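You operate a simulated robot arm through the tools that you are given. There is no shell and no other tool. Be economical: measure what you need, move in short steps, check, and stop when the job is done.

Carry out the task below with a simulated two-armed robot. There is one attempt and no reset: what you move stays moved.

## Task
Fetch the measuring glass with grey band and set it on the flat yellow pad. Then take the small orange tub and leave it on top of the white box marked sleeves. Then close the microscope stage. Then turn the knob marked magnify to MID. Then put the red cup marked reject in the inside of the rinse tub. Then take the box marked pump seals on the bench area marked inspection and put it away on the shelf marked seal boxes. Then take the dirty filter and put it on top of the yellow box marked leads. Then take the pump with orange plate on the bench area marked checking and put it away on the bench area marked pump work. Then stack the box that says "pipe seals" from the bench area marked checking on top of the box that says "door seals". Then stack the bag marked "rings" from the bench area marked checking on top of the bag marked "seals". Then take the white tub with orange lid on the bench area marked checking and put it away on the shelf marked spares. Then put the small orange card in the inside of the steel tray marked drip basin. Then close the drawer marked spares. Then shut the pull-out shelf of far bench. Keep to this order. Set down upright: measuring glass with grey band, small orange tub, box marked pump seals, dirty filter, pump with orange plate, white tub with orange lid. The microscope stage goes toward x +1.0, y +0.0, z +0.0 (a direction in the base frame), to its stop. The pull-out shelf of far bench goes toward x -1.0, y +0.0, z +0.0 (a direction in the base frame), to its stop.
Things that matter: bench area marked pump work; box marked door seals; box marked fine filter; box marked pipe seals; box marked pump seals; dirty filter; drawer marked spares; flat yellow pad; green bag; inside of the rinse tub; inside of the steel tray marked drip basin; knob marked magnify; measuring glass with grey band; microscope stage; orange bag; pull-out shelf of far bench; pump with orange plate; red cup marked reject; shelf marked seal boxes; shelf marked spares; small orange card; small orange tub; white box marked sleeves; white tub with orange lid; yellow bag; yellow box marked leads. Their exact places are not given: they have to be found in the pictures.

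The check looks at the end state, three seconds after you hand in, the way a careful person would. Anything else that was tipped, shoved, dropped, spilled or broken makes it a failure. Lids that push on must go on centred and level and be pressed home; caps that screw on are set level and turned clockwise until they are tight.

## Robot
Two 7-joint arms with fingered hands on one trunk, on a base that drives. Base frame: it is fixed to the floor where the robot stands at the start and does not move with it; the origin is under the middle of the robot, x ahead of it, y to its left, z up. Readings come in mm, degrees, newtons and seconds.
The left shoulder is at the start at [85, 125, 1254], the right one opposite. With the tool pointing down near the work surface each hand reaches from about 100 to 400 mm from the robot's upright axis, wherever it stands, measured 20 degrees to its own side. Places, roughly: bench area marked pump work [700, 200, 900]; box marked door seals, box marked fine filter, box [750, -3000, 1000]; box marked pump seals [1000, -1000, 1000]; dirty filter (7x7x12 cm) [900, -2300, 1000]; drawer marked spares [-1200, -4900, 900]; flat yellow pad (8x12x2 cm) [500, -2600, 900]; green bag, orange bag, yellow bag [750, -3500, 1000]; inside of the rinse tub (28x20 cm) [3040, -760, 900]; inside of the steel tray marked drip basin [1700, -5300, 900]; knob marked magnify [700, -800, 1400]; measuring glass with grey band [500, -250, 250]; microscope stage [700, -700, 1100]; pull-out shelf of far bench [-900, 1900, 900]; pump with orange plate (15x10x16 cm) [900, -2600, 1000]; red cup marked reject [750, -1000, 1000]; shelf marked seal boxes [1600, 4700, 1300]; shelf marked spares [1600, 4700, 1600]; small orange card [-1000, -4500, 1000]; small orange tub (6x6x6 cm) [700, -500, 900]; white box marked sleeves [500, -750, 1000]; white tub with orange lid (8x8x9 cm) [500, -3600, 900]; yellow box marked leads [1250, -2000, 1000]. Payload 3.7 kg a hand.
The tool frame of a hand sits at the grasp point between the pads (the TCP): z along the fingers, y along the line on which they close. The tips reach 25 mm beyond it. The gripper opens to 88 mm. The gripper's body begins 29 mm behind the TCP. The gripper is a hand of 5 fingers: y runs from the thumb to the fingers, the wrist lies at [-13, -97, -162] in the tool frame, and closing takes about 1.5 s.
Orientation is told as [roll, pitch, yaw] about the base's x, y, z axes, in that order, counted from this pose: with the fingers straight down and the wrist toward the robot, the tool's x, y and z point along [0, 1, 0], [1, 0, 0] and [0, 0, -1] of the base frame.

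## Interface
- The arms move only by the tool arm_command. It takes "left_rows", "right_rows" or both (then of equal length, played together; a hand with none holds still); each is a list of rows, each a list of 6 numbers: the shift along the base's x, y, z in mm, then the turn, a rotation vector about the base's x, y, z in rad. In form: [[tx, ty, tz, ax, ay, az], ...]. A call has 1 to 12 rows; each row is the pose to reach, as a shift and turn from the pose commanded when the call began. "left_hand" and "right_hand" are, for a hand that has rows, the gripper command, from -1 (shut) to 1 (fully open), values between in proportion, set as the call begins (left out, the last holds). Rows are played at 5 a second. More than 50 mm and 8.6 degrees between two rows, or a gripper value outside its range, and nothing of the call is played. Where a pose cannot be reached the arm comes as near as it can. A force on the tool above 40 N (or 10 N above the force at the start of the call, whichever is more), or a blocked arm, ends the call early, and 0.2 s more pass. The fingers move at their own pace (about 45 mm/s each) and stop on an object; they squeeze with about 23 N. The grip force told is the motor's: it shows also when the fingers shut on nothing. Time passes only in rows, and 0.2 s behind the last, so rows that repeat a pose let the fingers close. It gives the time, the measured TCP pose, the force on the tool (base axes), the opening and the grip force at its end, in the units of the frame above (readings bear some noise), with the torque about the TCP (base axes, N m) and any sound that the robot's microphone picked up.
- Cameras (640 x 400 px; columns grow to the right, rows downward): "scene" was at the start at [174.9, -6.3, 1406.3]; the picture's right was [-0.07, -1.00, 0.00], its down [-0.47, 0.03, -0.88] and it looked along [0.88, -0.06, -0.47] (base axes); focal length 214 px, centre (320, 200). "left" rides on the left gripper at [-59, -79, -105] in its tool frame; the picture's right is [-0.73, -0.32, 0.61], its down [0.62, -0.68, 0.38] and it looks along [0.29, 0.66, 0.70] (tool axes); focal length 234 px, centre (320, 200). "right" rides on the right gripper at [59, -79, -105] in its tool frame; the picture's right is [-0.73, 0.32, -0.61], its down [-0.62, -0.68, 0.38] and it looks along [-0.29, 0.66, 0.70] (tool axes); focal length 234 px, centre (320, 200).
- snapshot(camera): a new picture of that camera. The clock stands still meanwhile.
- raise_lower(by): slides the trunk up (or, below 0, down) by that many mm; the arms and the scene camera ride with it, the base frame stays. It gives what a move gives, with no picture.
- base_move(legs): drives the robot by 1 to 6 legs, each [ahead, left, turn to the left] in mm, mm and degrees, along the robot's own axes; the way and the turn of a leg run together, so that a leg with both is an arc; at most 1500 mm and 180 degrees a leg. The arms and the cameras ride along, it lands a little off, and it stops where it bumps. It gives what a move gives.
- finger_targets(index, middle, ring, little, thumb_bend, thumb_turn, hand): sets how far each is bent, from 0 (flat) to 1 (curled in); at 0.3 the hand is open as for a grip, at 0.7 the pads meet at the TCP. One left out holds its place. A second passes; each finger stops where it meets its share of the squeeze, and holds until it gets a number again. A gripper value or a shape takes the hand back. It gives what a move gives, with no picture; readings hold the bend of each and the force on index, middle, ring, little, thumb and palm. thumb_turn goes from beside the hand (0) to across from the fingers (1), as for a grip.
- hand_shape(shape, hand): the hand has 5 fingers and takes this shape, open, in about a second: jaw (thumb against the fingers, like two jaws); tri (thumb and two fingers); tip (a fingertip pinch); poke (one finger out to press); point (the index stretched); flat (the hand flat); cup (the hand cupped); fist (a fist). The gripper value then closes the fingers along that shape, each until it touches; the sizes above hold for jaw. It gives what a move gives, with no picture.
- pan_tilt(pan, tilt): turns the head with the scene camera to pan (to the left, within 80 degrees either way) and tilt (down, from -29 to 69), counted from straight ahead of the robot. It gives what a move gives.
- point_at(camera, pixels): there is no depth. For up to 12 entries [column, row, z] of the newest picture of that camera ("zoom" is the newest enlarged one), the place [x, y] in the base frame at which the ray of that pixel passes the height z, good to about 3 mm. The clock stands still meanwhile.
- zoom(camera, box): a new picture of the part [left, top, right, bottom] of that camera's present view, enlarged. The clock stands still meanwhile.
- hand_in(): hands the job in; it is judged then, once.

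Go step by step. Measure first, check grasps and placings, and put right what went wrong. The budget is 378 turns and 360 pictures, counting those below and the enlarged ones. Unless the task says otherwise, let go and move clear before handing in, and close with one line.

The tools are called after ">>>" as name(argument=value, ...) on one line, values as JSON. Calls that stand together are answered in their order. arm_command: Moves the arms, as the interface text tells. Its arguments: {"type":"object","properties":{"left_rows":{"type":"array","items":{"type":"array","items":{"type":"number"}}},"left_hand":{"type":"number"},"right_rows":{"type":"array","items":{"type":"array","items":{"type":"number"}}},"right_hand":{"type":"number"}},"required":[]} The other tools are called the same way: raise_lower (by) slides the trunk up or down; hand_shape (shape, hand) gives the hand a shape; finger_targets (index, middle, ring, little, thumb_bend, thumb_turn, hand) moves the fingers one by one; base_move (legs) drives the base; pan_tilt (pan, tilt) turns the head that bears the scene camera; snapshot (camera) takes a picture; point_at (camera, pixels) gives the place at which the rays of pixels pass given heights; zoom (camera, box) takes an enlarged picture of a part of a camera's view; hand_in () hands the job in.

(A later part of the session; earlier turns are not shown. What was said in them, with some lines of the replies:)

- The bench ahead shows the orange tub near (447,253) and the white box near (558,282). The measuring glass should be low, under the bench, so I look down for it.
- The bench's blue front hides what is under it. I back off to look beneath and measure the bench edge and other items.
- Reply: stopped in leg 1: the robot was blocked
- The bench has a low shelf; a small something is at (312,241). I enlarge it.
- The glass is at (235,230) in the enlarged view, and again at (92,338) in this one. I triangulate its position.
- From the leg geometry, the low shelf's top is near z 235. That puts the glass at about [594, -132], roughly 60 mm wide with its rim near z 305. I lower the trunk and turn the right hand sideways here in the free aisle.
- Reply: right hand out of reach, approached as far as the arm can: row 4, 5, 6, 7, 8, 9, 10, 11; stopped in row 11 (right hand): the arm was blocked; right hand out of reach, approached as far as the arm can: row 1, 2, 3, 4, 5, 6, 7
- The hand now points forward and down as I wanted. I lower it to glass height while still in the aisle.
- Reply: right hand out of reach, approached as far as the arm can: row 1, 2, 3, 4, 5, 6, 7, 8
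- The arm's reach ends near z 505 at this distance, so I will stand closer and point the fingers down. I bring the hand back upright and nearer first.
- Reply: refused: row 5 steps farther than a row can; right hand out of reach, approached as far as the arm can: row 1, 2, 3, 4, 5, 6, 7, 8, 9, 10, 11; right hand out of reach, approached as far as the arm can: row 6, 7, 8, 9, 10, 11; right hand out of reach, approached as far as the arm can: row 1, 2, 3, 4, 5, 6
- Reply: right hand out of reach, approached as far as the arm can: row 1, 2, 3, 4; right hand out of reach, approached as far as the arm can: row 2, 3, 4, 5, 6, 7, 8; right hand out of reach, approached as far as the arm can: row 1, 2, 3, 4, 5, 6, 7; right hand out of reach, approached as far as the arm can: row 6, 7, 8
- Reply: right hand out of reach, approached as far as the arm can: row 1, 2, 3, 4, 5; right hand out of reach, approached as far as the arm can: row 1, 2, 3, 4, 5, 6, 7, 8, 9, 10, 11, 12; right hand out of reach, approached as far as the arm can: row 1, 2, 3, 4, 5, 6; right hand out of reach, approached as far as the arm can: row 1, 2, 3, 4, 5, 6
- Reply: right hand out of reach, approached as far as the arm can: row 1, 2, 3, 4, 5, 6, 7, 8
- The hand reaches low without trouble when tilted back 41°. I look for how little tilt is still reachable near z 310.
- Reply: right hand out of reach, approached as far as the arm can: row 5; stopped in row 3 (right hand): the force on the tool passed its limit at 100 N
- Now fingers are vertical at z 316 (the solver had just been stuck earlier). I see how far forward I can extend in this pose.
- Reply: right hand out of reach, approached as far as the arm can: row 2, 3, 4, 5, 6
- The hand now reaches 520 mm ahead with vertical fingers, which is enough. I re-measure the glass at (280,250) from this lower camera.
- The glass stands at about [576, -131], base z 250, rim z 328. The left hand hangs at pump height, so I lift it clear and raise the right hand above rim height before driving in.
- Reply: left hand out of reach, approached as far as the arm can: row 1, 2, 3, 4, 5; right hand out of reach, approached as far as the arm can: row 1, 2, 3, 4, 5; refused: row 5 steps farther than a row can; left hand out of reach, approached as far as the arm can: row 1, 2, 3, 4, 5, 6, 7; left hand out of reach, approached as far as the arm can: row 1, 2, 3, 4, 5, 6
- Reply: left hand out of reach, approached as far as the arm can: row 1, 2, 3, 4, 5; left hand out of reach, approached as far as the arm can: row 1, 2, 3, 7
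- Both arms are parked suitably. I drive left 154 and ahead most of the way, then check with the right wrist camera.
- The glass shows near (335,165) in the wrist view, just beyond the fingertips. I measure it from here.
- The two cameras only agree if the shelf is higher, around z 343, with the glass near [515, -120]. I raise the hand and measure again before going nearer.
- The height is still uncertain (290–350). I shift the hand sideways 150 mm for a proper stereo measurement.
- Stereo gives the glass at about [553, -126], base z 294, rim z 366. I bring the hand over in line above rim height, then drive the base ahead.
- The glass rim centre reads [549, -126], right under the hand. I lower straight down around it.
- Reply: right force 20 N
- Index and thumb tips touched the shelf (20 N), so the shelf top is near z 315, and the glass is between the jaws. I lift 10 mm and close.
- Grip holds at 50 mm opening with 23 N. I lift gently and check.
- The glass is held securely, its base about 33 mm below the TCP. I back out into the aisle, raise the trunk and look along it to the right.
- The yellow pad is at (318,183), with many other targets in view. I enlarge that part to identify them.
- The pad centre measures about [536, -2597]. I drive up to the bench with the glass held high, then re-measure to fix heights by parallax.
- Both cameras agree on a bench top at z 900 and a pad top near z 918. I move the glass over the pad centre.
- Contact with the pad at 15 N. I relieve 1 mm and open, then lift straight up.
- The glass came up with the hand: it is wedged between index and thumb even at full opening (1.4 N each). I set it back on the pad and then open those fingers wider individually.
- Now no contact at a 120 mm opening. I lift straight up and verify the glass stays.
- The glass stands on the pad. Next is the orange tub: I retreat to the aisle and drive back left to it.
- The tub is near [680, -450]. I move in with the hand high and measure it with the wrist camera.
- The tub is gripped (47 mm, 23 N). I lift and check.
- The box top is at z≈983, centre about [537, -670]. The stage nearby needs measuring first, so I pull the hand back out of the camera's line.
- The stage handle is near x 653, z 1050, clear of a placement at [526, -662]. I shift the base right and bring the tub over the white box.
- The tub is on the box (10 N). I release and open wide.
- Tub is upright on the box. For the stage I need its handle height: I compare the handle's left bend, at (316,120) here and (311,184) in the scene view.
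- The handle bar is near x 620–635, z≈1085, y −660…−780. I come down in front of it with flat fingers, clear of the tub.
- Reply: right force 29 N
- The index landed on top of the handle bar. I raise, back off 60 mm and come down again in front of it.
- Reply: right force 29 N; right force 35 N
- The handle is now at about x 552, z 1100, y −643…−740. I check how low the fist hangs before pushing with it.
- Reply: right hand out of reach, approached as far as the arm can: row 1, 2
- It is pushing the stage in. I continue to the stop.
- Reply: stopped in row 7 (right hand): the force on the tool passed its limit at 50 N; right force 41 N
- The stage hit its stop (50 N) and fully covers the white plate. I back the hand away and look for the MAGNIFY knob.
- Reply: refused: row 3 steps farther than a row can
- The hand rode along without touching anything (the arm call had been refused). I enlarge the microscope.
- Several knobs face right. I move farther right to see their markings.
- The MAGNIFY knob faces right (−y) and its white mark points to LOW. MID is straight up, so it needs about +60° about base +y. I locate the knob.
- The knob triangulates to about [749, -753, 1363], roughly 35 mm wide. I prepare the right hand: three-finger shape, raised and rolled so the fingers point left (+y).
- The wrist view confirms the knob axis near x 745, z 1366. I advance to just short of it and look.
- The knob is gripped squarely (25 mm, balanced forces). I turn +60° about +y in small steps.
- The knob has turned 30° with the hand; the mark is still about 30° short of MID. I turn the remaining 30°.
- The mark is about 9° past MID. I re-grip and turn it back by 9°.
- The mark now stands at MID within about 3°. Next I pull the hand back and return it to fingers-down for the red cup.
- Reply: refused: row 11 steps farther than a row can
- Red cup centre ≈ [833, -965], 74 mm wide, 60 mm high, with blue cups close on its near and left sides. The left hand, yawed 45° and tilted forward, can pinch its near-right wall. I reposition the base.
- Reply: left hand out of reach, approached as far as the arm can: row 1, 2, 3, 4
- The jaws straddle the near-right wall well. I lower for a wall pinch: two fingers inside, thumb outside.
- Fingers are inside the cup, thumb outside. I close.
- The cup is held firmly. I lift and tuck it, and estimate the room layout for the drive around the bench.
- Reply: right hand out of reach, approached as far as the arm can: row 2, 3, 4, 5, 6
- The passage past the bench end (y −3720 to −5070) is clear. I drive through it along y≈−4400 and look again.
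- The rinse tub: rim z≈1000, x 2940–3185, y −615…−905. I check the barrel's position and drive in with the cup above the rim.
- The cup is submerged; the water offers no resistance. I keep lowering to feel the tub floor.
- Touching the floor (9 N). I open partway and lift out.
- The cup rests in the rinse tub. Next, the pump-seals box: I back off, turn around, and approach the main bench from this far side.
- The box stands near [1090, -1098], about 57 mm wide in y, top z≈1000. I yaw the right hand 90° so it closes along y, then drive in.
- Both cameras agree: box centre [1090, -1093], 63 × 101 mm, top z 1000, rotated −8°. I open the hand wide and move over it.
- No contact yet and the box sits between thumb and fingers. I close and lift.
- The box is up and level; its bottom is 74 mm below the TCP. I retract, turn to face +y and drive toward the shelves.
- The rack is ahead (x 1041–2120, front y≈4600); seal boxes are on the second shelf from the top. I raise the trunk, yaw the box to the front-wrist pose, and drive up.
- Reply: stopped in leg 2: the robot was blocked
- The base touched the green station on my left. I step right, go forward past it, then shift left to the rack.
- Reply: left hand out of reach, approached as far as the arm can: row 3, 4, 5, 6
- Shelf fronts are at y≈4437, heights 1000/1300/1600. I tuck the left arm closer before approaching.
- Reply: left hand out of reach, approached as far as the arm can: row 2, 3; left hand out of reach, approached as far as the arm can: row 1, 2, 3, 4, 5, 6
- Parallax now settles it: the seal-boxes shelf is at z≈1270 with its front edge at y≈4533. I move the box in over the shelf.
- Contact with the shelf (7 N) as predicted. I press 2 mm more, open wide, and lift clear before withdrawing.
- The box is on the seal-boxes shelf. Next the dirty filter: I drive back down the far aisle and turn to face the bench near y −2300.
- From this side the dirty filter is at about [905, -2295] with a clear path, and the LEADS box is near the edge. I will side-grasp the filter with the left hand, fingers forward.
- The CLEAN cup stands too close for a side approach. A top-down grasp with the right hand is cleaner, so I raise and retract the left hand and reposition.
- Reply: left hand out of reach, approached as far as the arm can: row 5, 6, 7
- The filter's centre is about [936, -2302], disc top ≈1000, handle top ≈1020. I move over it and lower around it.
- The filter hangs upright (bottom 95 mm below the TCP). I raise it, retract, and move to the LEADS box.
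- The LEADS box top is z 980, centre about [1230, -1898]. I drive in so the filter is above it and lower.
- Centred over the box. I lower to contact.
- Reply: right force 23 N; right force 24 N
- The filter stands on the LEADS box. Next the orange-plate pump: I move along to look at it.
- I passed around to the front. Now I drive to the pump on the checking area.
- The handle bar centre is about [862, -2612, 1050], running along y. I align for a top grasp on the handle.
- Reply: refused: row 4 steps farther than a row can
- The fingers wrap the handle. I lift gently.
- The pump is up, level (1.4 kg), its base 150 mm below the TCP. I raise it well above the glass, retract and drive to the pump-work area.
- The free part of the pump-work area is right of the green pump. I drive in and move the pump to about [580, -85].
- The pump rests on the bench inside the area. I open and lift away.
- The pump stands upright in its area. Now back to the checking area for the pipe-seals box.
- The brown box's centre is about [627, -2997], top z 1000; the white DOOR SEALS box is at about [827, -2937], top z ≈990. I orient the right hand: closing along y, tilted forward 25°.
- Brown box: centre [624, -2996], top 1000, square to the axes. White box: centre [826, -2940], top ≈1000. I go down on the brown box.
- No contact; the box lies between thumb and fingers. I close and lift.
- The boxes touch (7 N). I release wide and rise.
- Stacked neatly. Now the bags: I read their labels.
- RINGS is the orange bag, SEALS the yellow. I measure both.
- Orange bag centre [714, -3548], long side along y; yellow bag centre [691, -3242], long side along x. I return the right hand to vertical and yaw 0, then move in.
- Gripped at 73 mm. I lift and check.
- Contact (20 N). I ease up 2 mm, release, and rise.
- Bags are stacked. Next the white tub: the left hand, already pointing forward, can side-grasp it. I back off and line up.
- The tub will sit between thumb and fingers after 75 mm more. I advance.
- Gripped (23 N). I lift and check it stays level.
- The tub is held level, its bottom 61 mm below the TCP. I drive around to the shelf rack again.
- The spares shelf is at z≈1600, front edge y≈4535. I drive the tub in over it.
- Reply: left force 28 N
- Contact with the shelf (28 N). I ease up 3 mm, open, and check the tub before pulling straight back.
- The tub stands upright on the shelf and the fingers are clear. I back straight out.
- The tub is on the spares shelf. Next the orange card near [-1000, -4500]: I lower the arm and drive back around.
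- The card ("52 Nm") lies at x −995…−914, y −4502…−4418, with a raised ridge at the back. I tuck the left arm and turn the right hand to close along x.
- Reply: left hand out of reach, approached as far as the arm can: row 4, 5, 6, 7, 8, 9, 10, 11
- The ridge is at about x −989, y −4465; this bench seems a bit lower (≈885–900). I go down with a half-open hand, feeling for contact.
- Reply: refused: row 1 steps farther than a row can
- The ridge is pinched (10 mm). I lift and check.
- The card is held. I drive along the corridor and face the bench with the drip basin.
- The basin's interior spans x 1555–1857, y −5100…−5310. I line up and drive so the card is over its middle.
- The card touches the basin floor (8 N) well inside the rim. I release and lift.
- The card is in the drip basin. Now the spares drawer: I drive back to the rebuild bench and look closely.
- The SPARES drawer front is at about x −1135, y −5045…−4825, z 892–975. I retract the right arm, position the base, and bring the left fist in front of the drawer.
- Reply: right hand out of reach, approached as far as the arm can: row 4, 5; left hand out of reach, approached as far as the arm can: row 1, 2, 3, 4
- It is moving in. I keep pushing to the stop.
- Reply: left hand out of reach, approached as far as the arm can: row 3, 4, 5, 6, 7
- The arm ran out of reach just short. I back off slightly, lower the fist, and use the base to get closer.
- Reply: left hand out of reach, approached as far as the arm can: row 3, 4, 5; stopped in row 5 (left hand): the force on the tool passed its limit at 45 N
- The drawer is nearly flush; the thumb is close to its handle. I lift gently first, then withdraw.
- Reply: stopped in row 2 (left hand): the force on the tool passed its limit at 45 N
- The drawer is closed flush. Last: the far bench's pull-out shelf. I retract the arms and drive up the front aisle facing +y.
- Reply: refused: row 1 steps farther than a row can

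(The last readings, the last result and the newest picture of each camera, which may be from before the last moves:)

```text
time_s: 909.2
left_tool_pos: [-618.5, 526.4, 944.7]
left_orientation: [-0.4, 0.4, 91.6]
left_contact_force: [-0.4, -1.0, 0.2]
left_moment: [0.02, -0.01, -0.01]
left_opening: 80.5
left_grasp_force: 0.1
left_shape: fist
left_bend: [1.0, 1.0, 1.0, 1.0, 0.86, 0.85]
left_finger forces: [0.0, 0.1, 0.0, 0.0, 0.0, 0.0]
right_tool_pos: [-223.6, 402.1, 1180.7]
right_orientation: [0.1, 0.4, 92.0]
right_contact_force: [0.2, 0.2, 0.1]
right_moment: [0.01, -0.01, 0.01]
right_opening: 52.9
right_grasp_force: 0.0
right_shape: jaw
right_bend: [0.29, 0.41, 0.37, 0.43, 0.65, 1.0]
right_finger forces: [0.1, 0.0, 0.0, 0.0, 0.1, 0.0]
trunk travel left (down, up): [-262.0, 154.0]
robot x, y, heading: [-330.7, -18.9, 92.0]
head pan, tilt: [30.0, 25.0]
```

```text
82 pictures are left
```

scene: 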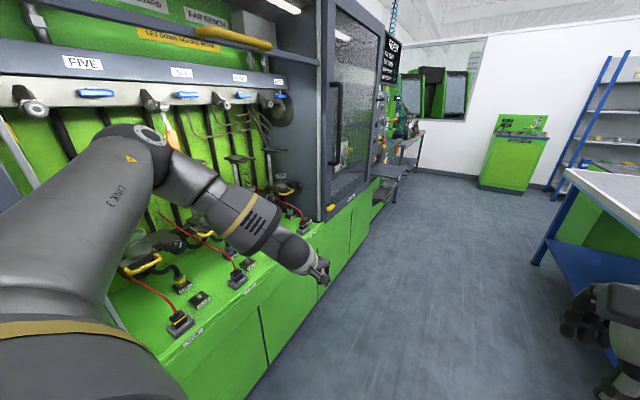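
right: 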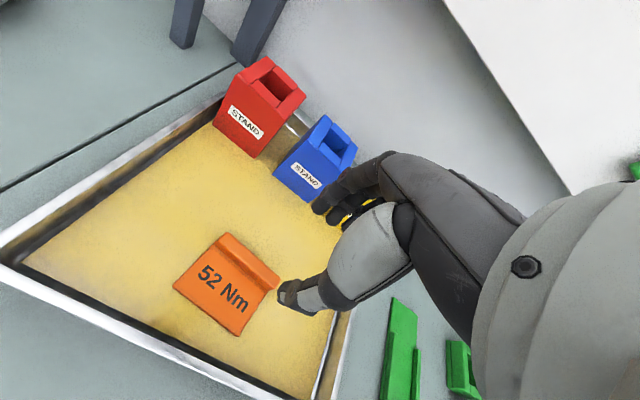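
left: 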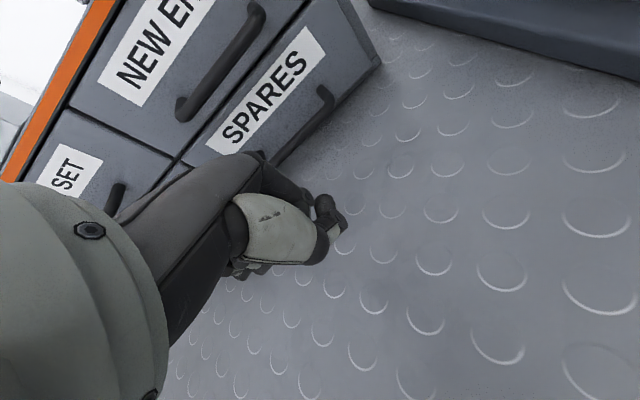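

>>> arm_command(left_rows=[[25, -20, 30, 0, 0, 0], [50, -40, 60, 0, 0, 0], [75, -60, 90, 0, 0, 0], [100, -80, 120, 0, 0, 0], [120, -100, 150, 0, 0, 0]])

>>> base_move(legs=[[0, -100, -2], [900, 0, 0]])

>>> pan_tilt(pan=35, tilt=25)

>>> snapshot(camera="scene")

```text
time_s: 910.4
left_tool_pos: [-498.0, 424.5, 1094.6]
left_orientation: [-0.3, 0.5, 91.6]
left_contact_force: [0.9, -0.2, -0.2]
left_moment: [-0.02, 0.01, -0.02]
left_opening: 80.6
left_grasp_force: 0.0
left_shape: fist
left_bend: [1.0, 1.0, 1.0, 1.0, 0.86, 0.85]
left_finger forces: [0.1, 0.1, 0.1, 0.0, 0.0, 0.0]
right_tool_pos: [-222.5, 400.2, 1182.4]
right_orientation: [0.1, 0.4, 92.1]
right_contact_force: [0.6, 0.1, 0.0]
right_moment: [-0.01, 0.02, 0.03]
right_opening: 52.3
right_grasp_force: 0.0
right_shape: jaw
right_bend: [0.29, 0.41, 0.37, 0.43, 0.65, 1.0]
right_finger forces: [0.1, 0.0, 0.0, 0.1, 0.1, 0.1]
trunk travel left (down, up): [-262.0, 154.0]
robot x, y, heading: [-331.2, -18.6, 92.1]
head pan, tilt: [30.0, 25.0]
```

```text
time_s: 916.3
left_tool_pos: [-384.9, 1349.5, 1093.4]
left_orientation: [-0.4, 0.5, 89.7]
left_contact_force: [-0.2, -1.5, -0.2]
left_moment: [-0.01, 0.0, 0.02]
left_opening: 80.8
left_grasp_force: 0.2
left_shape: fist
left_bend: [1.0, 1.0, 1.0, 1.0, 0.86, 0.85]
left_finger forces: [0.1, 0.0, 0.0, 0.0, 0.0, 0.0]
right_tool_pos: [-111.3, 1316.4, 1180.6]
right_orientation: [0.0, 0.3, 89.9]
right_contact_force: [-1.1, 0.7, 0.4]
right_moment: [-0.01, -0.02, 0.03]
right_opening: 52.3
right_grasp_force: 0.1
right_shape: jaw
right_bend: [0.29, 0.41, 0.37, 0.43, 0.65, 1.0]
right_finger forces: [0.0, 0.0, 0.1, 0.0, 0.1, 0.0]
trunk travel left (down, up): [-262.0, 154.0]
robot x, y, heading: [-231.6, 901.5, 90.2]
head pan, tilt: [30.0, 25.0]
```

```text
time_s: 917.0
left_tool_pos: [-385.4, 1349.4, 1093.8]
left_orientation: [-0.5, 0.5, 89.6]
left_contact_force: [-0.1, -0.6, 0.1]
left_moment: [0.0, -0.01, 0.02]
left_opening: 80.6
left_grasp_force: 0.0
left_shape: fist
left_bend: [1.0, 1.0, 1.0, 1.0, 0.86, 0.85]
left_finger forces: [0.1, 0.0, 0.0, 0.0, 0.0, 0.0]
right_tool_pos: [-111.1, 1314.9, 1181.7]
right_orientation: [0.1, 0.4, 90.0]
right_contact_force: [-0.3, 0.6, 0.2]
right_moment: [0.0, -0.04, 0.0]
right_opening: 52.4
right_grasp_force: 0.1
right_shape: jaw
right_bend: [0.29, 0.41, 0.37, 0.43, 0.65, 1.0]
right_finger forces: [0.0, 0.0, 0.0, 0.0, 0.1, 0.0]
trunk travel left (down, up): [-262.0, 154.0]
robot x, y, heading: [-237.9, 902.4, 90.0]
head pan, tilt: [35.0, 25.0]
```

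```text
81 pictures are left
```

scene: 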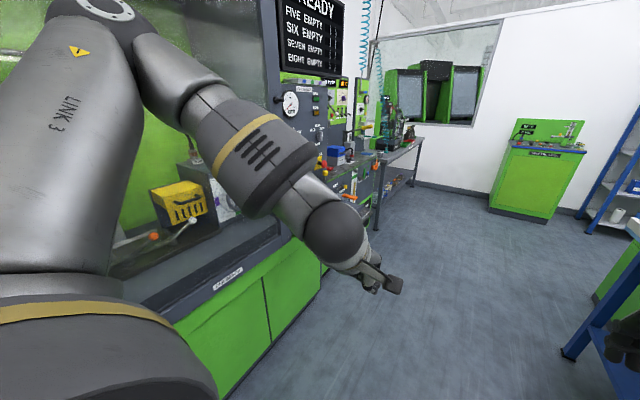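

>>> base_move(legs=[[0, -130, 0], [900, 0, 0], [0, 0, 90]])

>>> pan_tilt(pan=0, tilt=30)

>>> snapshot(camera="scene")

```text
time_s: 927.0
left_tool_pos: [-552.8, 1647.1, 1094.4]
left_orientation: [-0.5, 0.5, 179.8]
left_contact_force: [-0.2, 0.1, 0.8]
left_moment: [0.0, 0.0, -0.02]
left_opening: 80.7
left_grasp_force: 0.0
left_shape: fist
left_bend: [1.0, 1.0, 1.0, 1.0, 0.86, 0.85]
left_finger forces: [0.1, 0.1, 0.0, 0.0, 0.0, 0.0]
right_tool_pos: [-519.5, 1920.9, 1181.6]
right_orientation: [0.2, 0.4, -179.9]
right_contact_force: [-0.3, 0.5, -0.3]
right_moment: [-0.03, 0.01, -0.03]
right_opening: 52.2
right_grasp_force: 0.1
right_shape: jaw
right_bend: [0.29, 0.41, 0.37, 0.43, 0.65, 1.0]
right_finger forces: [0.0, 0.1, 0.1, 0.0, 0.0, 0.0]
trunk travel left (down, up): [-262.0, 154.0]
robot x, y, heading: [-107.8, 1798.5, -179.8]
head pan, tilt: [35.0, 25.0]
```

```text
time_s: 928.0
left_tool_pos: [-554.2, 1648.0, 1093.8]
left_orientation: [-0.5, 0.5, 179.7]
left_contact_force: [0.3, -0.2, -0.2]
left_moment: [-0.01, 0.0, 0.02]
left_opening: 80.6
left_grasp_force: 0.0
left_shape: fist
left_bend: [1.0, 1.0, 1.0, 1.0, 0.86, 0.85]
left_finger forces: [0.0, 0.0, 0.0, 0.0, 0.0, 0.0]
right_tool_pos: [-518.9, 1921.4, 1180.7]
right_orientation: [0.1, 0.4, -179.9]
right_contact_force: [0.5, 0.2, -0.5]
right_moment: [-0.02, -0.02, -0.05]
right_opening: 52.3
right_grasp_force: 0.0
right_shape: jaw
right_bend: [0.29, 0.41, 0.37, 0.43, 0.65, 1.0]
right_finger forces: [0.0, 0.0, 0.0, 0.0, 0.0, 0.0]
trunk travel left (down, up): [-262.0, 154.0]
robot x, y, heading: [-104.2, 1798.4, -179.7]
head pan, tilt: [0.0, 30.0]
```

```text
80 pictures are left
```

scene: 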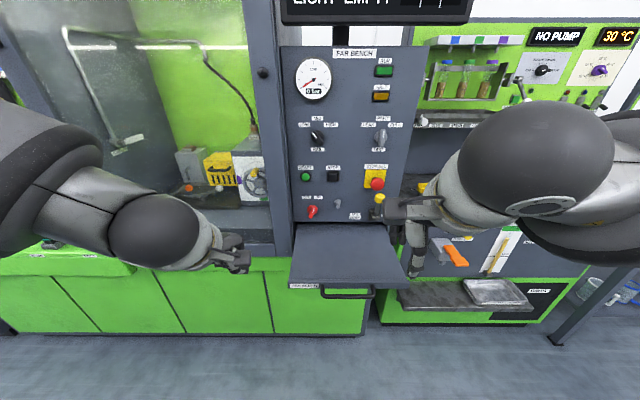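

The FAR BENCH pull-out shelf is at (345,255) with a handle at (345,293). I zoom in and measure.

>>> zoom(camera="scene", box=[260, 200, 440, 320])

>>> point_at(camera="scene", pixels=[[290, 286, 900], [407, 286, 900], [300, 225, 900], [385, 225, 900], [322, 296, 890], [373, 296, 890], [290, 286, 850], [407, 286, 850]])

>>> snapshot(camera="right")

```text
3.33 times, centred on (350, 260) of scene
```

zoom: 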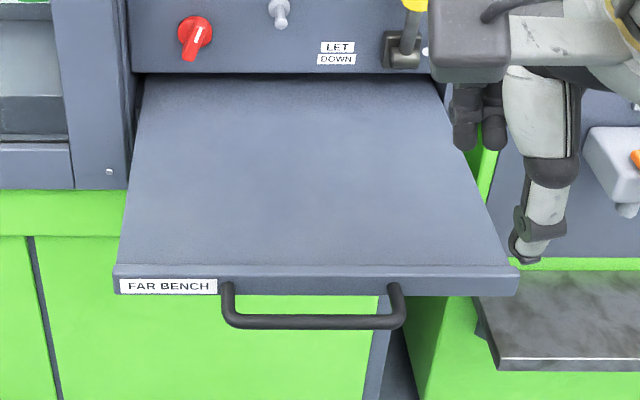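

```text
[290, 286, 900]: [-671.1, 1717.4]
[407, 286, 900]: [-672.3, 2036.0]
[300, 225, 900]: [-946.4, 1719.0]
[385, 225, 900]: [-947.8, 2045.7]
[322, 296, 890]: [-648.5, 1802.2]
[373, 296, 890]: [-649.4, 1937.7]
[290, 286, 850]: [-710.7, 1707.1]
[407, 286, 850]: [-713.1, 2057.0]
```

```text
78 pictures are left
```

right: 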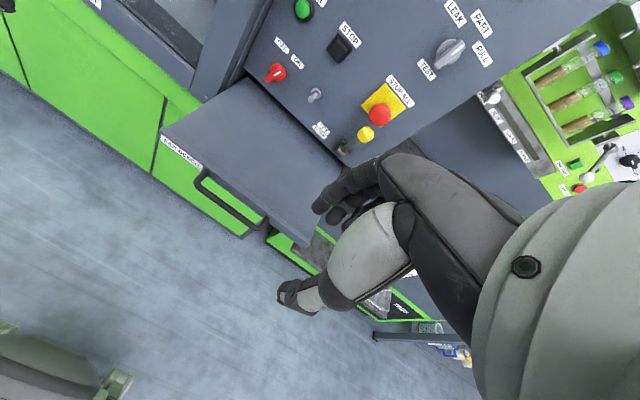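

>>> point_at(camera="right", pixels=[[162, 130, 850], [162, 130, 900], [162, 130, 950], [303, 246, 850], [303, 246, 900], [303, 246, 950]])

>>> point_at(camera="scene", pixels=[[292.3, 281, 850], [292.3, 281, 900], [292.3, 281, 950], [409, 279, 850], [409, 279, 900], [409, 279, 950]])

```text
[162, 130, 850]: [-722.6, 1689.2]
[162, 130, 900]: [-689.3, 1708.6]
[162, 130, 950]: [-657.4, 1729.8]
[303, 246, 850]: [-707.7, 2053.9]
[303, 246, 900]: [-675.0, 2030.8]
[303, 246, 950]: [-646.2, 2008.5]
```

```text
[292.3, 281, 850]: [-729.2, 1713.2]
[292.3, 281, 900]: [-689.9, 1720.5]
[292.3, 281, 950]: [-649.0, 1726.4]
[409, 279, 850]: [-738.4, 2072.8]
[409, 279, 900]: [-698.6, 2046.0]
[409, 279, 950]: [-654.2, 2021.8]
```

The shelf front is near x −665, z ≈930, and control knobs sit above it, so I will push with flat fingertips at the centre, keeping the hand back from the panel.

>>> hand_shape(hand="right", shape="flat")

>>> arm_command(right_rows=[[20, -15, -35, 0, 0, 0], [20, -30, -75, 0, 0, 0], [20, -45, -115, 0, 0, 0], [20, -50, -160, 0, 0, 0], [20, -50, -205, 0, 0, 0], [20, -50, -245, 0, 0, 0], [20, -50, -270, 0, 0, 0]])

>>> snapshot(camera="right")

>>> snapshot(camera="scene")

```text
time_s: 928.9
left_tool_pos: [-553.7, 1647.6, 1093.9]
left_orientation: [-0.4, 0.5, 179.7]
left_contact_force: [-0.8, 0.3, -0.4]
left_moment: [0.03, 0.01, 0.0]
left_opening: 80.7
left_grasp_force: 0.0
left_shape: fist
left_bend: [1.0, 1.0, 1.0, 1.0, 0.86, 0.85]
left_finger forces: [0.0, 0.0, 0.0, 0.0, 0.1, 0.1]
right_tool_pos: [-519.8, 1922.2, 1181.3]
right_orientation: [0.1, 0.3, -179.9]
right_contact_force: [0.2, 0.3, 0.0]
right_moment: [0.0, 0.0, -0.01]
right_opening: 80.9
right_grasp_force: 0.1
right_shape: flat
right_bend: [0.0, 0.0, 0.0, 0.0, 0.4, 0.0]
right_finger forces: [0.0, 0.0, 0.0, 0.1, 0.0, 0.0]
trunk travel left (down, up): [-262.0, 154.0]
robot x, y, heading: [-101.3, 1801.4, -179.8]
head pan, tilt: [0.0, 30.0]
```

```text
time_s: 930.5
left_tool_pos: [-554.5, 1647.9, 1093.6]
left_orientation: [-0.4, 0.5, 179.7]
left_contact_force: [0.3, -1.4, 0.7]
left_moment: [-0.02, -0.03, 0.0]
left_opening: 80.6
left_grasp_force: 0.1
left_shape: fist
left_bend: [1.0, 1.0, 1.0, 1.0, 0.86, 0.85]
left_finger forces: [0.0, 0.0, 0.0, 0.0, 0.1, 0.0]
right_tool_pos: [-500.3, 1872.1, 911.2]
right_orientation: [0.0, 0.3, -180.0]
right_contact_force: [-0.1, 0.2, 0.8]
right_moment: [0.01, -0.01, 0.02]
right_opening: 80.5
right_grasp_force: 0.0
right_shape: flat
right_bend: [0.0, 0.0, 0.0, 0.0, 0.4, 0.0]
right_finger forces: [0.1, 0.0, 0.0, 0.0, 0.1, 0.0]
right hand out of reach, approached as far as the arm can: row 1, 2, 3, 4
trunk travel left (down, up): [-262.0, 154.0]
robot x, y, heading: [-107.3, 1798.7, -179.7]
head pan, tilt: [0.0, 30.0]
```

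```text
77 pictures are left
```

right: 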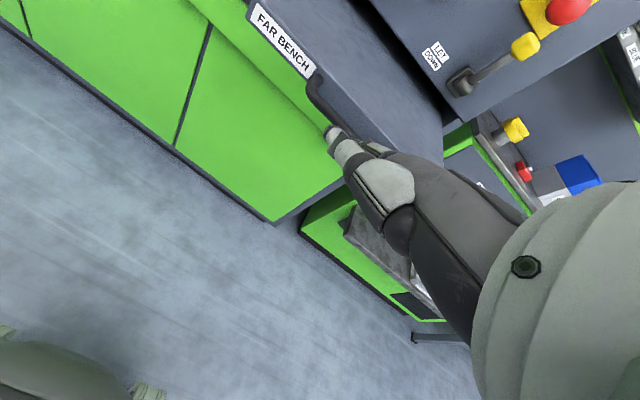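

```text
76 pictures are left
```

scene: 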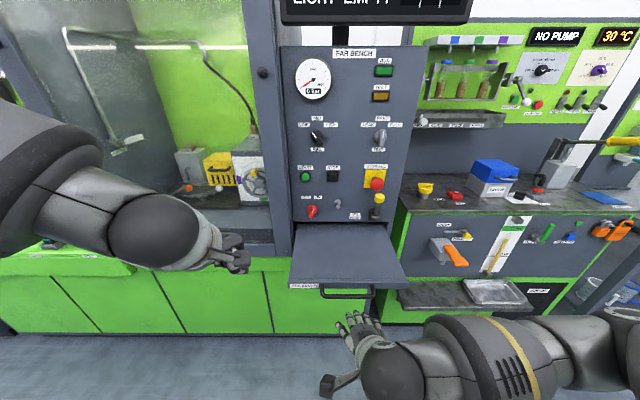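

>>> zoom(camera="scene", box=[270, 230, 430, 350])

>>> point_at(camera="scene", pixels=[[345, 318, 900], [345, 318, 920], [345, 318, 940], [345, 318, 960], [376, 318, 920], [346, 298, 900], [292, 281, 935]])

>>> point_at(camera="right", pixels=[[330, 133, 900], [330, 133, 920], [330, 133, 940], [330, 133, 960], [252, 18, 935], [252, 18, 920]])

```text
3.33 times, centred on (350, 290) of scene
```

zoom: 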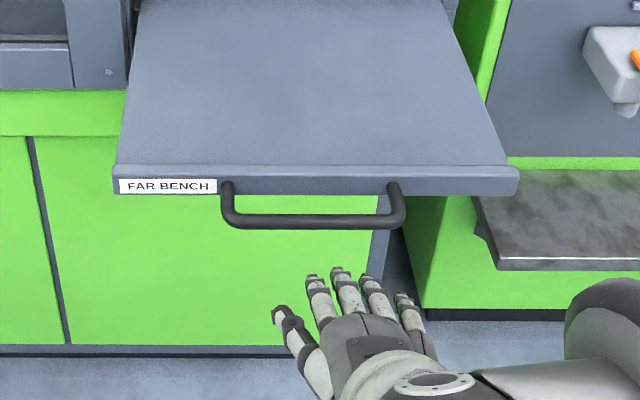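

```text
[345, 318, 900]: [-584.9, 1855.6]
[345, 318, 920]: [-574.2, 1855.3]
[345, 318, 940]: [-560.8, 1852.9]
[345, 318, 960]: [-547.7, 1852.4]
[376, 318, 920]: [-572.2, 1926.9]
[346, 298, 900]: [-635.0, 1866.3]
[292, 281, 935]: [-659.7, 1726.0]
```

```text
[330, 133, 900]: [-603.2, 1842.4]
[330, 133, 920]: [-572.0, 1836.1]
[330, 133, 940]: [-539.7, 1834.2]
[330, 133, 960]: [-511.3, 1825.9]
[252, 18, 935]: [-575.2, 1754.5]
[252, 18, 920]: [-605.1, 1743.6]
```

Fingertips are at about x −580, z 918, aimed at the shelf's front edge. I push in −x.

>>> arm_command(right_rows=[[-25, 0, 0, 0, 0, 0], [-50, 0, 0, 0, 0, 0], [-70, 0, 0, 0, 0, 0], [-90, 0, 0, 0, 0, 0], [-110, 0, 0, 0, 0, 0], [-130, 0, 0, 0, 0, 0], [-150, 0, 0, 0, 0, 0], [-170, 0, 0, 0, 0, 0], [-190, 0, 0, 0, 0, 0], [-210, 0, 0, 0, 0, 0]])

>>> snapshot(camera="scene")

```text
time_s: 932.7
left_tool_pos: [-553.7, 1648.4, 1095.0]
left_orientation: [-0.4, 0.5, 179.8]
left_contact_force: [0.1, -1.0, -0.7]
left_moment: [0.02, -0.01, 0.0]
left_opening: 80.3
left_grasp_force: 0.0
left_shape: fist
left_bend: [1.0, 1.0, 1.0, 1.0, 0.86, 0.85]
left_finger forces: [0.0, 0.0, 0.1, 0.0, 0.0, 0.1]
right_tool_pos: [-711.4, 1870.7, 910.4]
right_orientation: [0.1, 0.4, -179.9]
right_contact_force: [-0.6, 0.3, -0.2]
right_moment: [0.02, -0.05, 0.01]
right_opening: 80.6
right_grasp_force: 0.1
right_shape: flat
right_bend: [0.0, 0.0, 0.0, 0.0, 0.4, 0.0]
right_finger forces: [0.1, 0.0, 0.0, 0.0, 0.0, 0.1]
trunk travel left (down, up): [-262.0, 154.0]
robot x, y, heading: [-104.8, 1799.0, -180.0]
head pan, tilt: [0.0, 30.0]
```

```text
74 pictures are left
```

scene: 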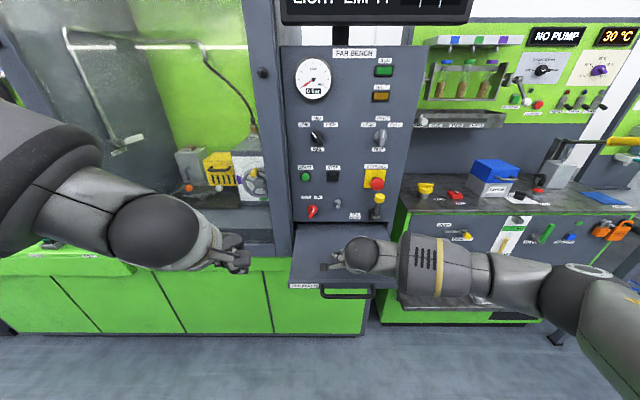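

The hand passed above the shelf without touching it, so the shelf is lower. I feel down for its top surface from here.

>>> arm_command(right_rows=[[0, 0, -6, 0, 0, 0], [0, 0, -12, 0, 0, 0], [0, 0, -18, 0, 0, 0], [0, 0, -24, 0, 0, 0], [0, 0, -30, 0, 0, 0]])

```text
time_s: 933.9
left_tool_pos: [-552.3, 1647.7, 1095.0]
left_orientation: [-0.3, 0.4, 179.7]
left_contact_force: [0.4, -0.2, 0.3]
left_moment: [-0.02, -0.02, 0.01]
left_opening: 80.6
left_grasp_force: 0.1
left_shape: fist
left_bend: [1.0, 1.0, 1.0, 1.0, 0.86, 0.85]
left_finger forces: [0.0, 0.1, 0.0, 0.0, 0.0, 0.0]
right_tool_pos: [-709.4, 1870.8, 884.4]
right_orientation: [0.2, 0.1, -179.9]
right_contact_force: [2.7, 0.2, 9.9]
right_moment: [0.09, 0.89, -0.07]
right_opening: 0.0
right_grasp_force: 0.0
right_shape: flat
right_bend: [0.0, 0.0, 0.0, 0.0, 0.4, 0.0]
right_finger forces: [1.6, 6.4, 1.8, 0.1, 0.0, 0.2]
trunk travel left (down, up): [-262.0, 154.0]
robot x, y, heading: [-101.3, 1795.8, -179.6]
head pan, tilt: [0.0, 30.0]
```

Contact at TCP z 884, so the shelf top is ≈880. I back out, drop to edge height and push again.

>>> arm_command(right_rows=[[0, 0, 20, 0, 0, 0], [45, 0, 25, 0, 0, 0], [90, 0, 25, 0, 0, 0], [135, 0, 25, 0, 0, 0], [180, 0, 25, 0, 0, 0], [215, 0, 15, 0, 0, 0], [215, 0, -20, 0, 0, 0], [215, 0, -22, 0, 0, 0]])

>>> arm_command(right_rows=[[-25, 0, 0, 0, 0, 0], [-50, 0, 0, 0, 0, 0], [-70, 0, 0, 0, 0, 0], [-90, 0, 0, 0, 0, 0], [-105, 0, 0, 0, 0, 0], [-120, 0, 0, 0, 0, 0], [-135, 0, 0, 0, 0, 0]])

>>> snapshot(camera="scene")

```text
time_s: 935.7
left_tool_pos: [-554.1, 1647.0, 1094.1]
left_orientation: [-0.5, 0.5, 179.6]
left_contact_force: [0.4, 0.4, -0.3]
left_moment: [-0.02, 0.0, -0.02]
left_opening: 80.8
left_grasp_force: 0.1
left_shape: fist
left_bend: [1.0, 1.0, 1.0, 1.0, 0.86, 0.85]
left_finger forces: [0.0, 0.1, 0.0, 0.1, 0.0, 0.0]
right_tool_pos: [-494.8, 1872.7, 859.2]
right_orientation: [0.1, 0.4, -180.0]
right_contact_force: [-0.2, -0.1, 0.2]
right_moment: [-0.01, 0.02, -0.01]
right_opening: 0.0
right_grasp_force: 0.0
right_shape: flat
right_bend: [0.0, 0.0, 0.0, 0.0, 0.4, 0.0]
right_finger forces: [0.1, 0.0, 0.1, 0.1, 0.0, 0.1]
trunk travel left (down, up): [-262.0, 154.0]
robot x, y, heading: [-101.1, 1799.7, -179.8]
head pan, tilt: [0.0, 30.0]
```

```text
time_s: 937.3
left_tool_pos: [-554.3, 1647.7, 1093.5]
left_orientation: [-0.4, 0.5, 179.8]
left_contact_force: [-0.3, 1.1, 1.1]
left_moment: [0.0, 0.02, 0.0]
left_opening: 80.7
left_grasp_force: 0.0
left_shape: fist
left_bend: [1.0, 1.0, 1.0, 1.0, 0.86, 0.85]
left_finger forces: [0.1, 0.1, 0.1, 0.0, 0.0, 0.0]
right_tool_pos: [-630.5, 1872.2, 860.0]
right_orientation: [0.1, 0.3, -179.9]
right_contact_force: [-0.3, -0.1, -0.4]
right_moment: [-0.01, 0.01, 0.05]
right_opening: 80.6
right_grasp_force: 0.0
right_shape: flat
right_bend: [0.0, 0.0, 0.0, 0.0, 0.4, 0.0]
right_finger forces: [0.1, 0.1, 0.0, 0.1, 0.1, 0.0]
trunk travel left (down, up): [-262.0, 154.0]
robot x, y, heading: [-103.9, 1801.5, -179.8]
head pan, tilt: [0.0, 30.0]
```

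```text
73 pictures are left
```

scene: 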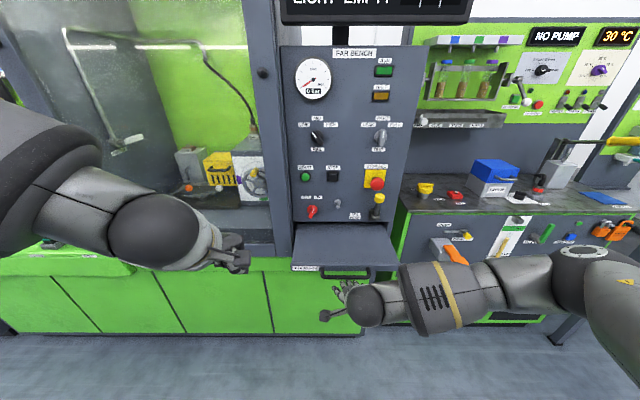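

The shelf is moving in. I continue with the arm, then the base.

>>> arm_command(right_rows=[[-15, 0, 0, 0, 0, 0], [-30, 0, 0, 0, 0, 0], [-45, 0, 0, 0, 0, 0], [-60, 0, 0, 0, 0, 0], [-75, 0, 0, 0, 0, 0], [-90, 0, 0, 0, 0, 0]])

>>> zoom(camera="scene", box=[250, 180, 430, 310])

```text
time_s: 938.7
left_tool_pos: [-553.6, 1646.7, 1094.3]
left_orientation: [-0.4, 0.5, 179.7]
left_contact_force: [0.0, 0.3, 0.8]
left_moment: [0.02, -0.03, 0.0]
left_opening: 80.8
left_grasp_force: 0.0
left_shape: fist
left_bend: [1.0, 1.0, 1.0, 1.0, 0.86, 0.85]
left_finger forces: [0.0, 0.0, 0.1, 0.1, 0.0, 0.0]
right_tool_pos: [-722.0, 1872.2, 859.7]
right_orientation: [0.1, 0.2, -180.0]
right_contact_force: [0.1, 0.4, -0.5]
right_moment: [-0.01, -0.03, 0.02]
right_opening: 80.7
right_grasp_force: 0.0
right_shape: flat
right_bend: [0.0, 0.0, 0.0, 0.0, 0.4, 0.0]
right_finger forces: [0.0, 0.1, 0.1, 0.0, 0.0, 0.0]
trunk travel left (down, up): [-262.0, 154.0]
robot x, y, heading: [-104.8, 1797.7, -180.1]
head pan, tilt: [0.0, 30.0]
```

```text
3.08 times, centred on (340, 245) of scene
```

zoom: 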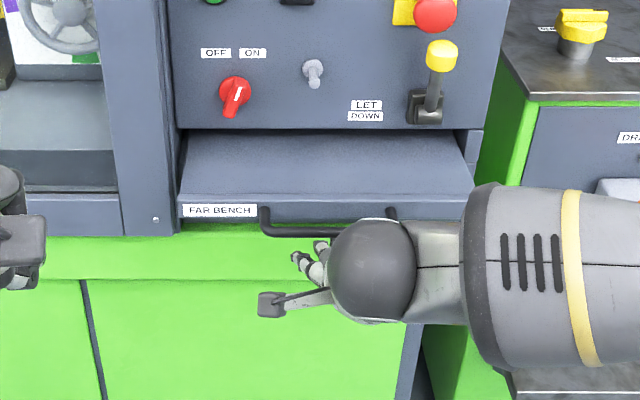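

>>> arm_command(right_rows=[[-12, 0, 0, 0, 0, 0], [-24, 0, 0, 0, 0, 0], [-36, 0, 0, 0, 0, 0], [-48, 0, 0, 0, 0, 0], [-60, 0, 0, 0, 0, 0], [-72, 0, 0, 0, 0, 0], [-84, 0, 0, 0, 0, 0], [-96, 0, 0, 0, 0, 0]])

>>> zoom(camera="scene", box=[250, 180, 430, 310])

```text
time_s: 940.5
left_tool_pos: [-553.3, 1647.5, 1093.6]
left_orientation: [-0.4, 0.5, 179.7]
left_contact_force: [-0.1, 0.2, 0.6]
left_moment: [-0.01, -0.01, 0.02]
left_opening: 80.4
left_grasp_force: 0.0
left_shape: fist
left_bend: [1.0, 1.0, 1.0, 1.0, 0.86, 0.85]
left_finger forces: [0.0, 0.0, 0.0, 0.0, 0.0, 0.0]
right_tool_pos: [-815.9, 1869.5, 860.1]
right_orientation: [0.1, 0.3, -179.9]
right_contact_force: [4.7, -0.3, -5.0]
right_moment: [-0.06, -0.29, -0.04]
right_opening: 80.4
right_grasp_force: 0.1
right_shape: flat
right_bend: [0.01, 0.01, 0.01, 0.0, 0.4, 0.0]
right_finger forces: [1.3, 4.3, 1.2, 0.1, 0.0, 0.0]
trunk travel left (down, up): [-262.0, 154.0]
robot x, y, heading: [-101.7, 1796.5, -179.7]
head pan, tilt: [0.0, 30.0]
```

```text
3.08 times, centred on (340, 245) of scene
```

zoom: 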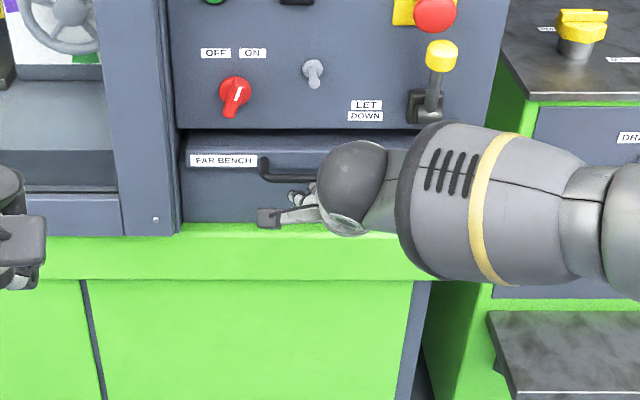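

Nearly home, with resistance beginning (5 N). I push a little more to be sure of the stop.

>>> arm_command(right_rows=[[-8, 0, 0, 0, 0, 0], [-16, 0, 0, 0, 0, 0], [-24, 0, 0, 0, 0, 0], [-32, 0, 0, 0, 0, 0]])

>>> zoom(camera="scene", box=[270, 200, 400, 290])

```text
time_s: 941.1
left_tool_pos: [-553.1, 1647.7, 1093.4]
left_orientation: [-0.4, 0.5, 179.6]
left_contact_force: [-0.7, -0.4, -0.6]
left_moment: [-0.03, -0.01, -0.02]
left_opening: 80.4
left_grasp_force: 0.1
left_shape: fist
left_bend: [1.0, 1.0, 1.0, 1.0, 0.86, 0.85]
left_finger forces: [0.1, 0.0, 0.0, 0.0, 0.0, 0.0]
right_tool_pos: [-825.5, 1869.4, 852.0]
right_orientation: [0.0, 1.5, -179.8]
right_contact_force: [15.8, 1.0, -4.7]
right_moment: [-0.07, 0.1, -0.21]
right_opening: 80.5
right_grasp_force: 0.1
right_shape: flat
right_bend: [0.01, 0.0, 0.01, 0.0, 0.4, 0.0]
right_finger forces: [3.0, 8.9, 3.1, 0.0, 0.1, 0.1]
trunk travel left (down, up): [-262.0, 154.0]
robot x, y, heading: [-102.8, 1799.5, -179.7]
head pan, tilt: [0.0, 30.0]
stopped in row 3 (right hand): the force on the tool passed its limit at 41 N (the readings are from after the stop); the commanded pose is now the measured one
```

```text
4.44 times, centred on (335, 245) of scene
```

zoom: 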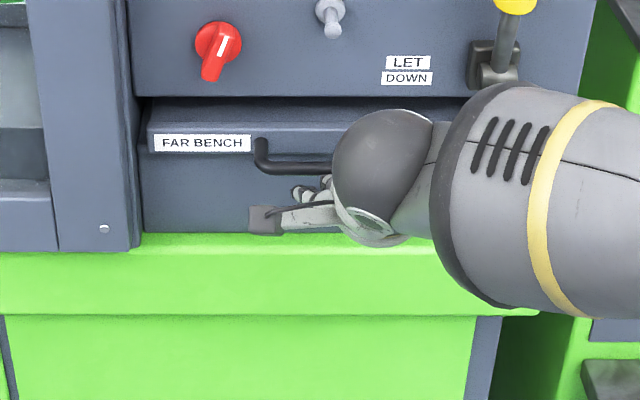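

Stopped at 41 N on the fingertips: the shelf is home. I withdraw straight back and verify.

>>> arm_command(right_rows=[[20, 0, 0, 0, 0, 0], [50, 0, 0, 0, 0, 0], [95, 0, 0, 0, 0, 0], [140, 0, 0, 0, 0, 0], [185, 0, 0, 0, 0, 0], [230, 0, 0, 0, 0, 0], [275, 0, 10, 0, 0, 0]])

>>> snapshot(camera="scene")

>>> zoom(camera="scene", box=[260, 180, 440, 310])

```text
time_s: 942.7
left_tool_pos: [-553.0, 1647.6, 1095.2]
left_orientation: [-0.5, 0.5, 179.6]
left_contact_force: [0.4, 0.2, 0.2]
left_moment: [-0.05, 0.0, 0.02]
left_opening: 80.5
left_grasp_force: 0.1
left_shape: fist
left_bend: [1.0, 1.0, 1.0, 1.0, 0.86, 0.85]
left_finger forces: [0.0, 0.0, 0.0, 0.0, 0.0, 0.0]
right_tool_pos: [-552.0, 1869.4, 864.1]
right_orientation: [0.0, 0.9, -179.9]
right_contact_force: [0.1, -0.3, -0.2]
right_moment: [-0.02, 0.04, -0.06]
right_opening: 80.4
right_grasp_force: 0.1
right_shape: flat
right_bend: [0.0, 0.0, 0.0, 0.0, 0.4, 0.0]
right_finger forces: [0.0, 0.0, 0.0, 0.1, 0.0, 0.0]
trunk travel left (down, up): [-262.0, 154.0]
robot x, y, heading: [-99.4, 1799.6, -179.9]
head pan, tilt: [0.0, 30.0]
```

```text
69 pictures are left
```

scene: 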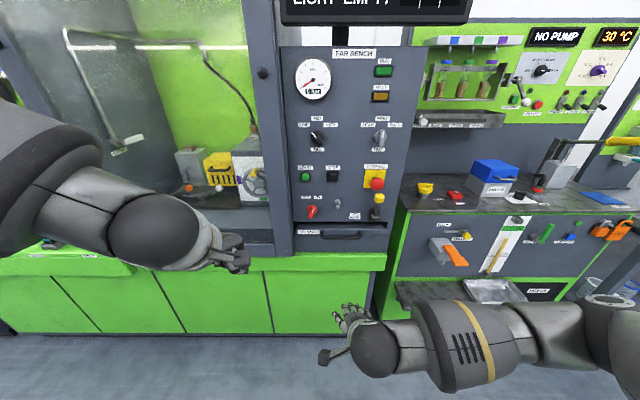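

```text
3.08 times, centred on (350, 245) of scene
```

zoom: 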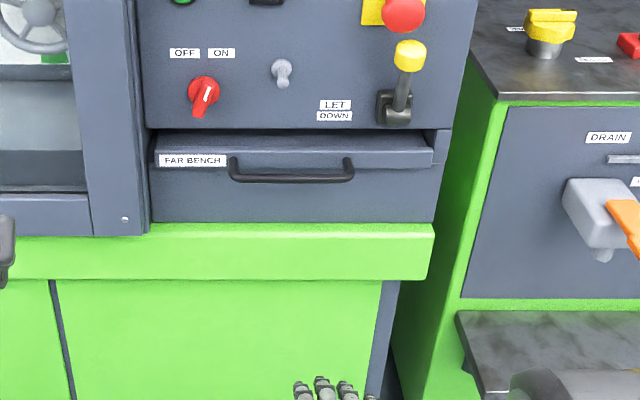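

>>> hand_in()

```text
The job is handed in.
```

All 14 steps were carried out in the order you gave, and the job is handed in. The magnify knob was set by eye and rests within about 3° of MID. I did not go back for a last look at the earlier placements before handing in.
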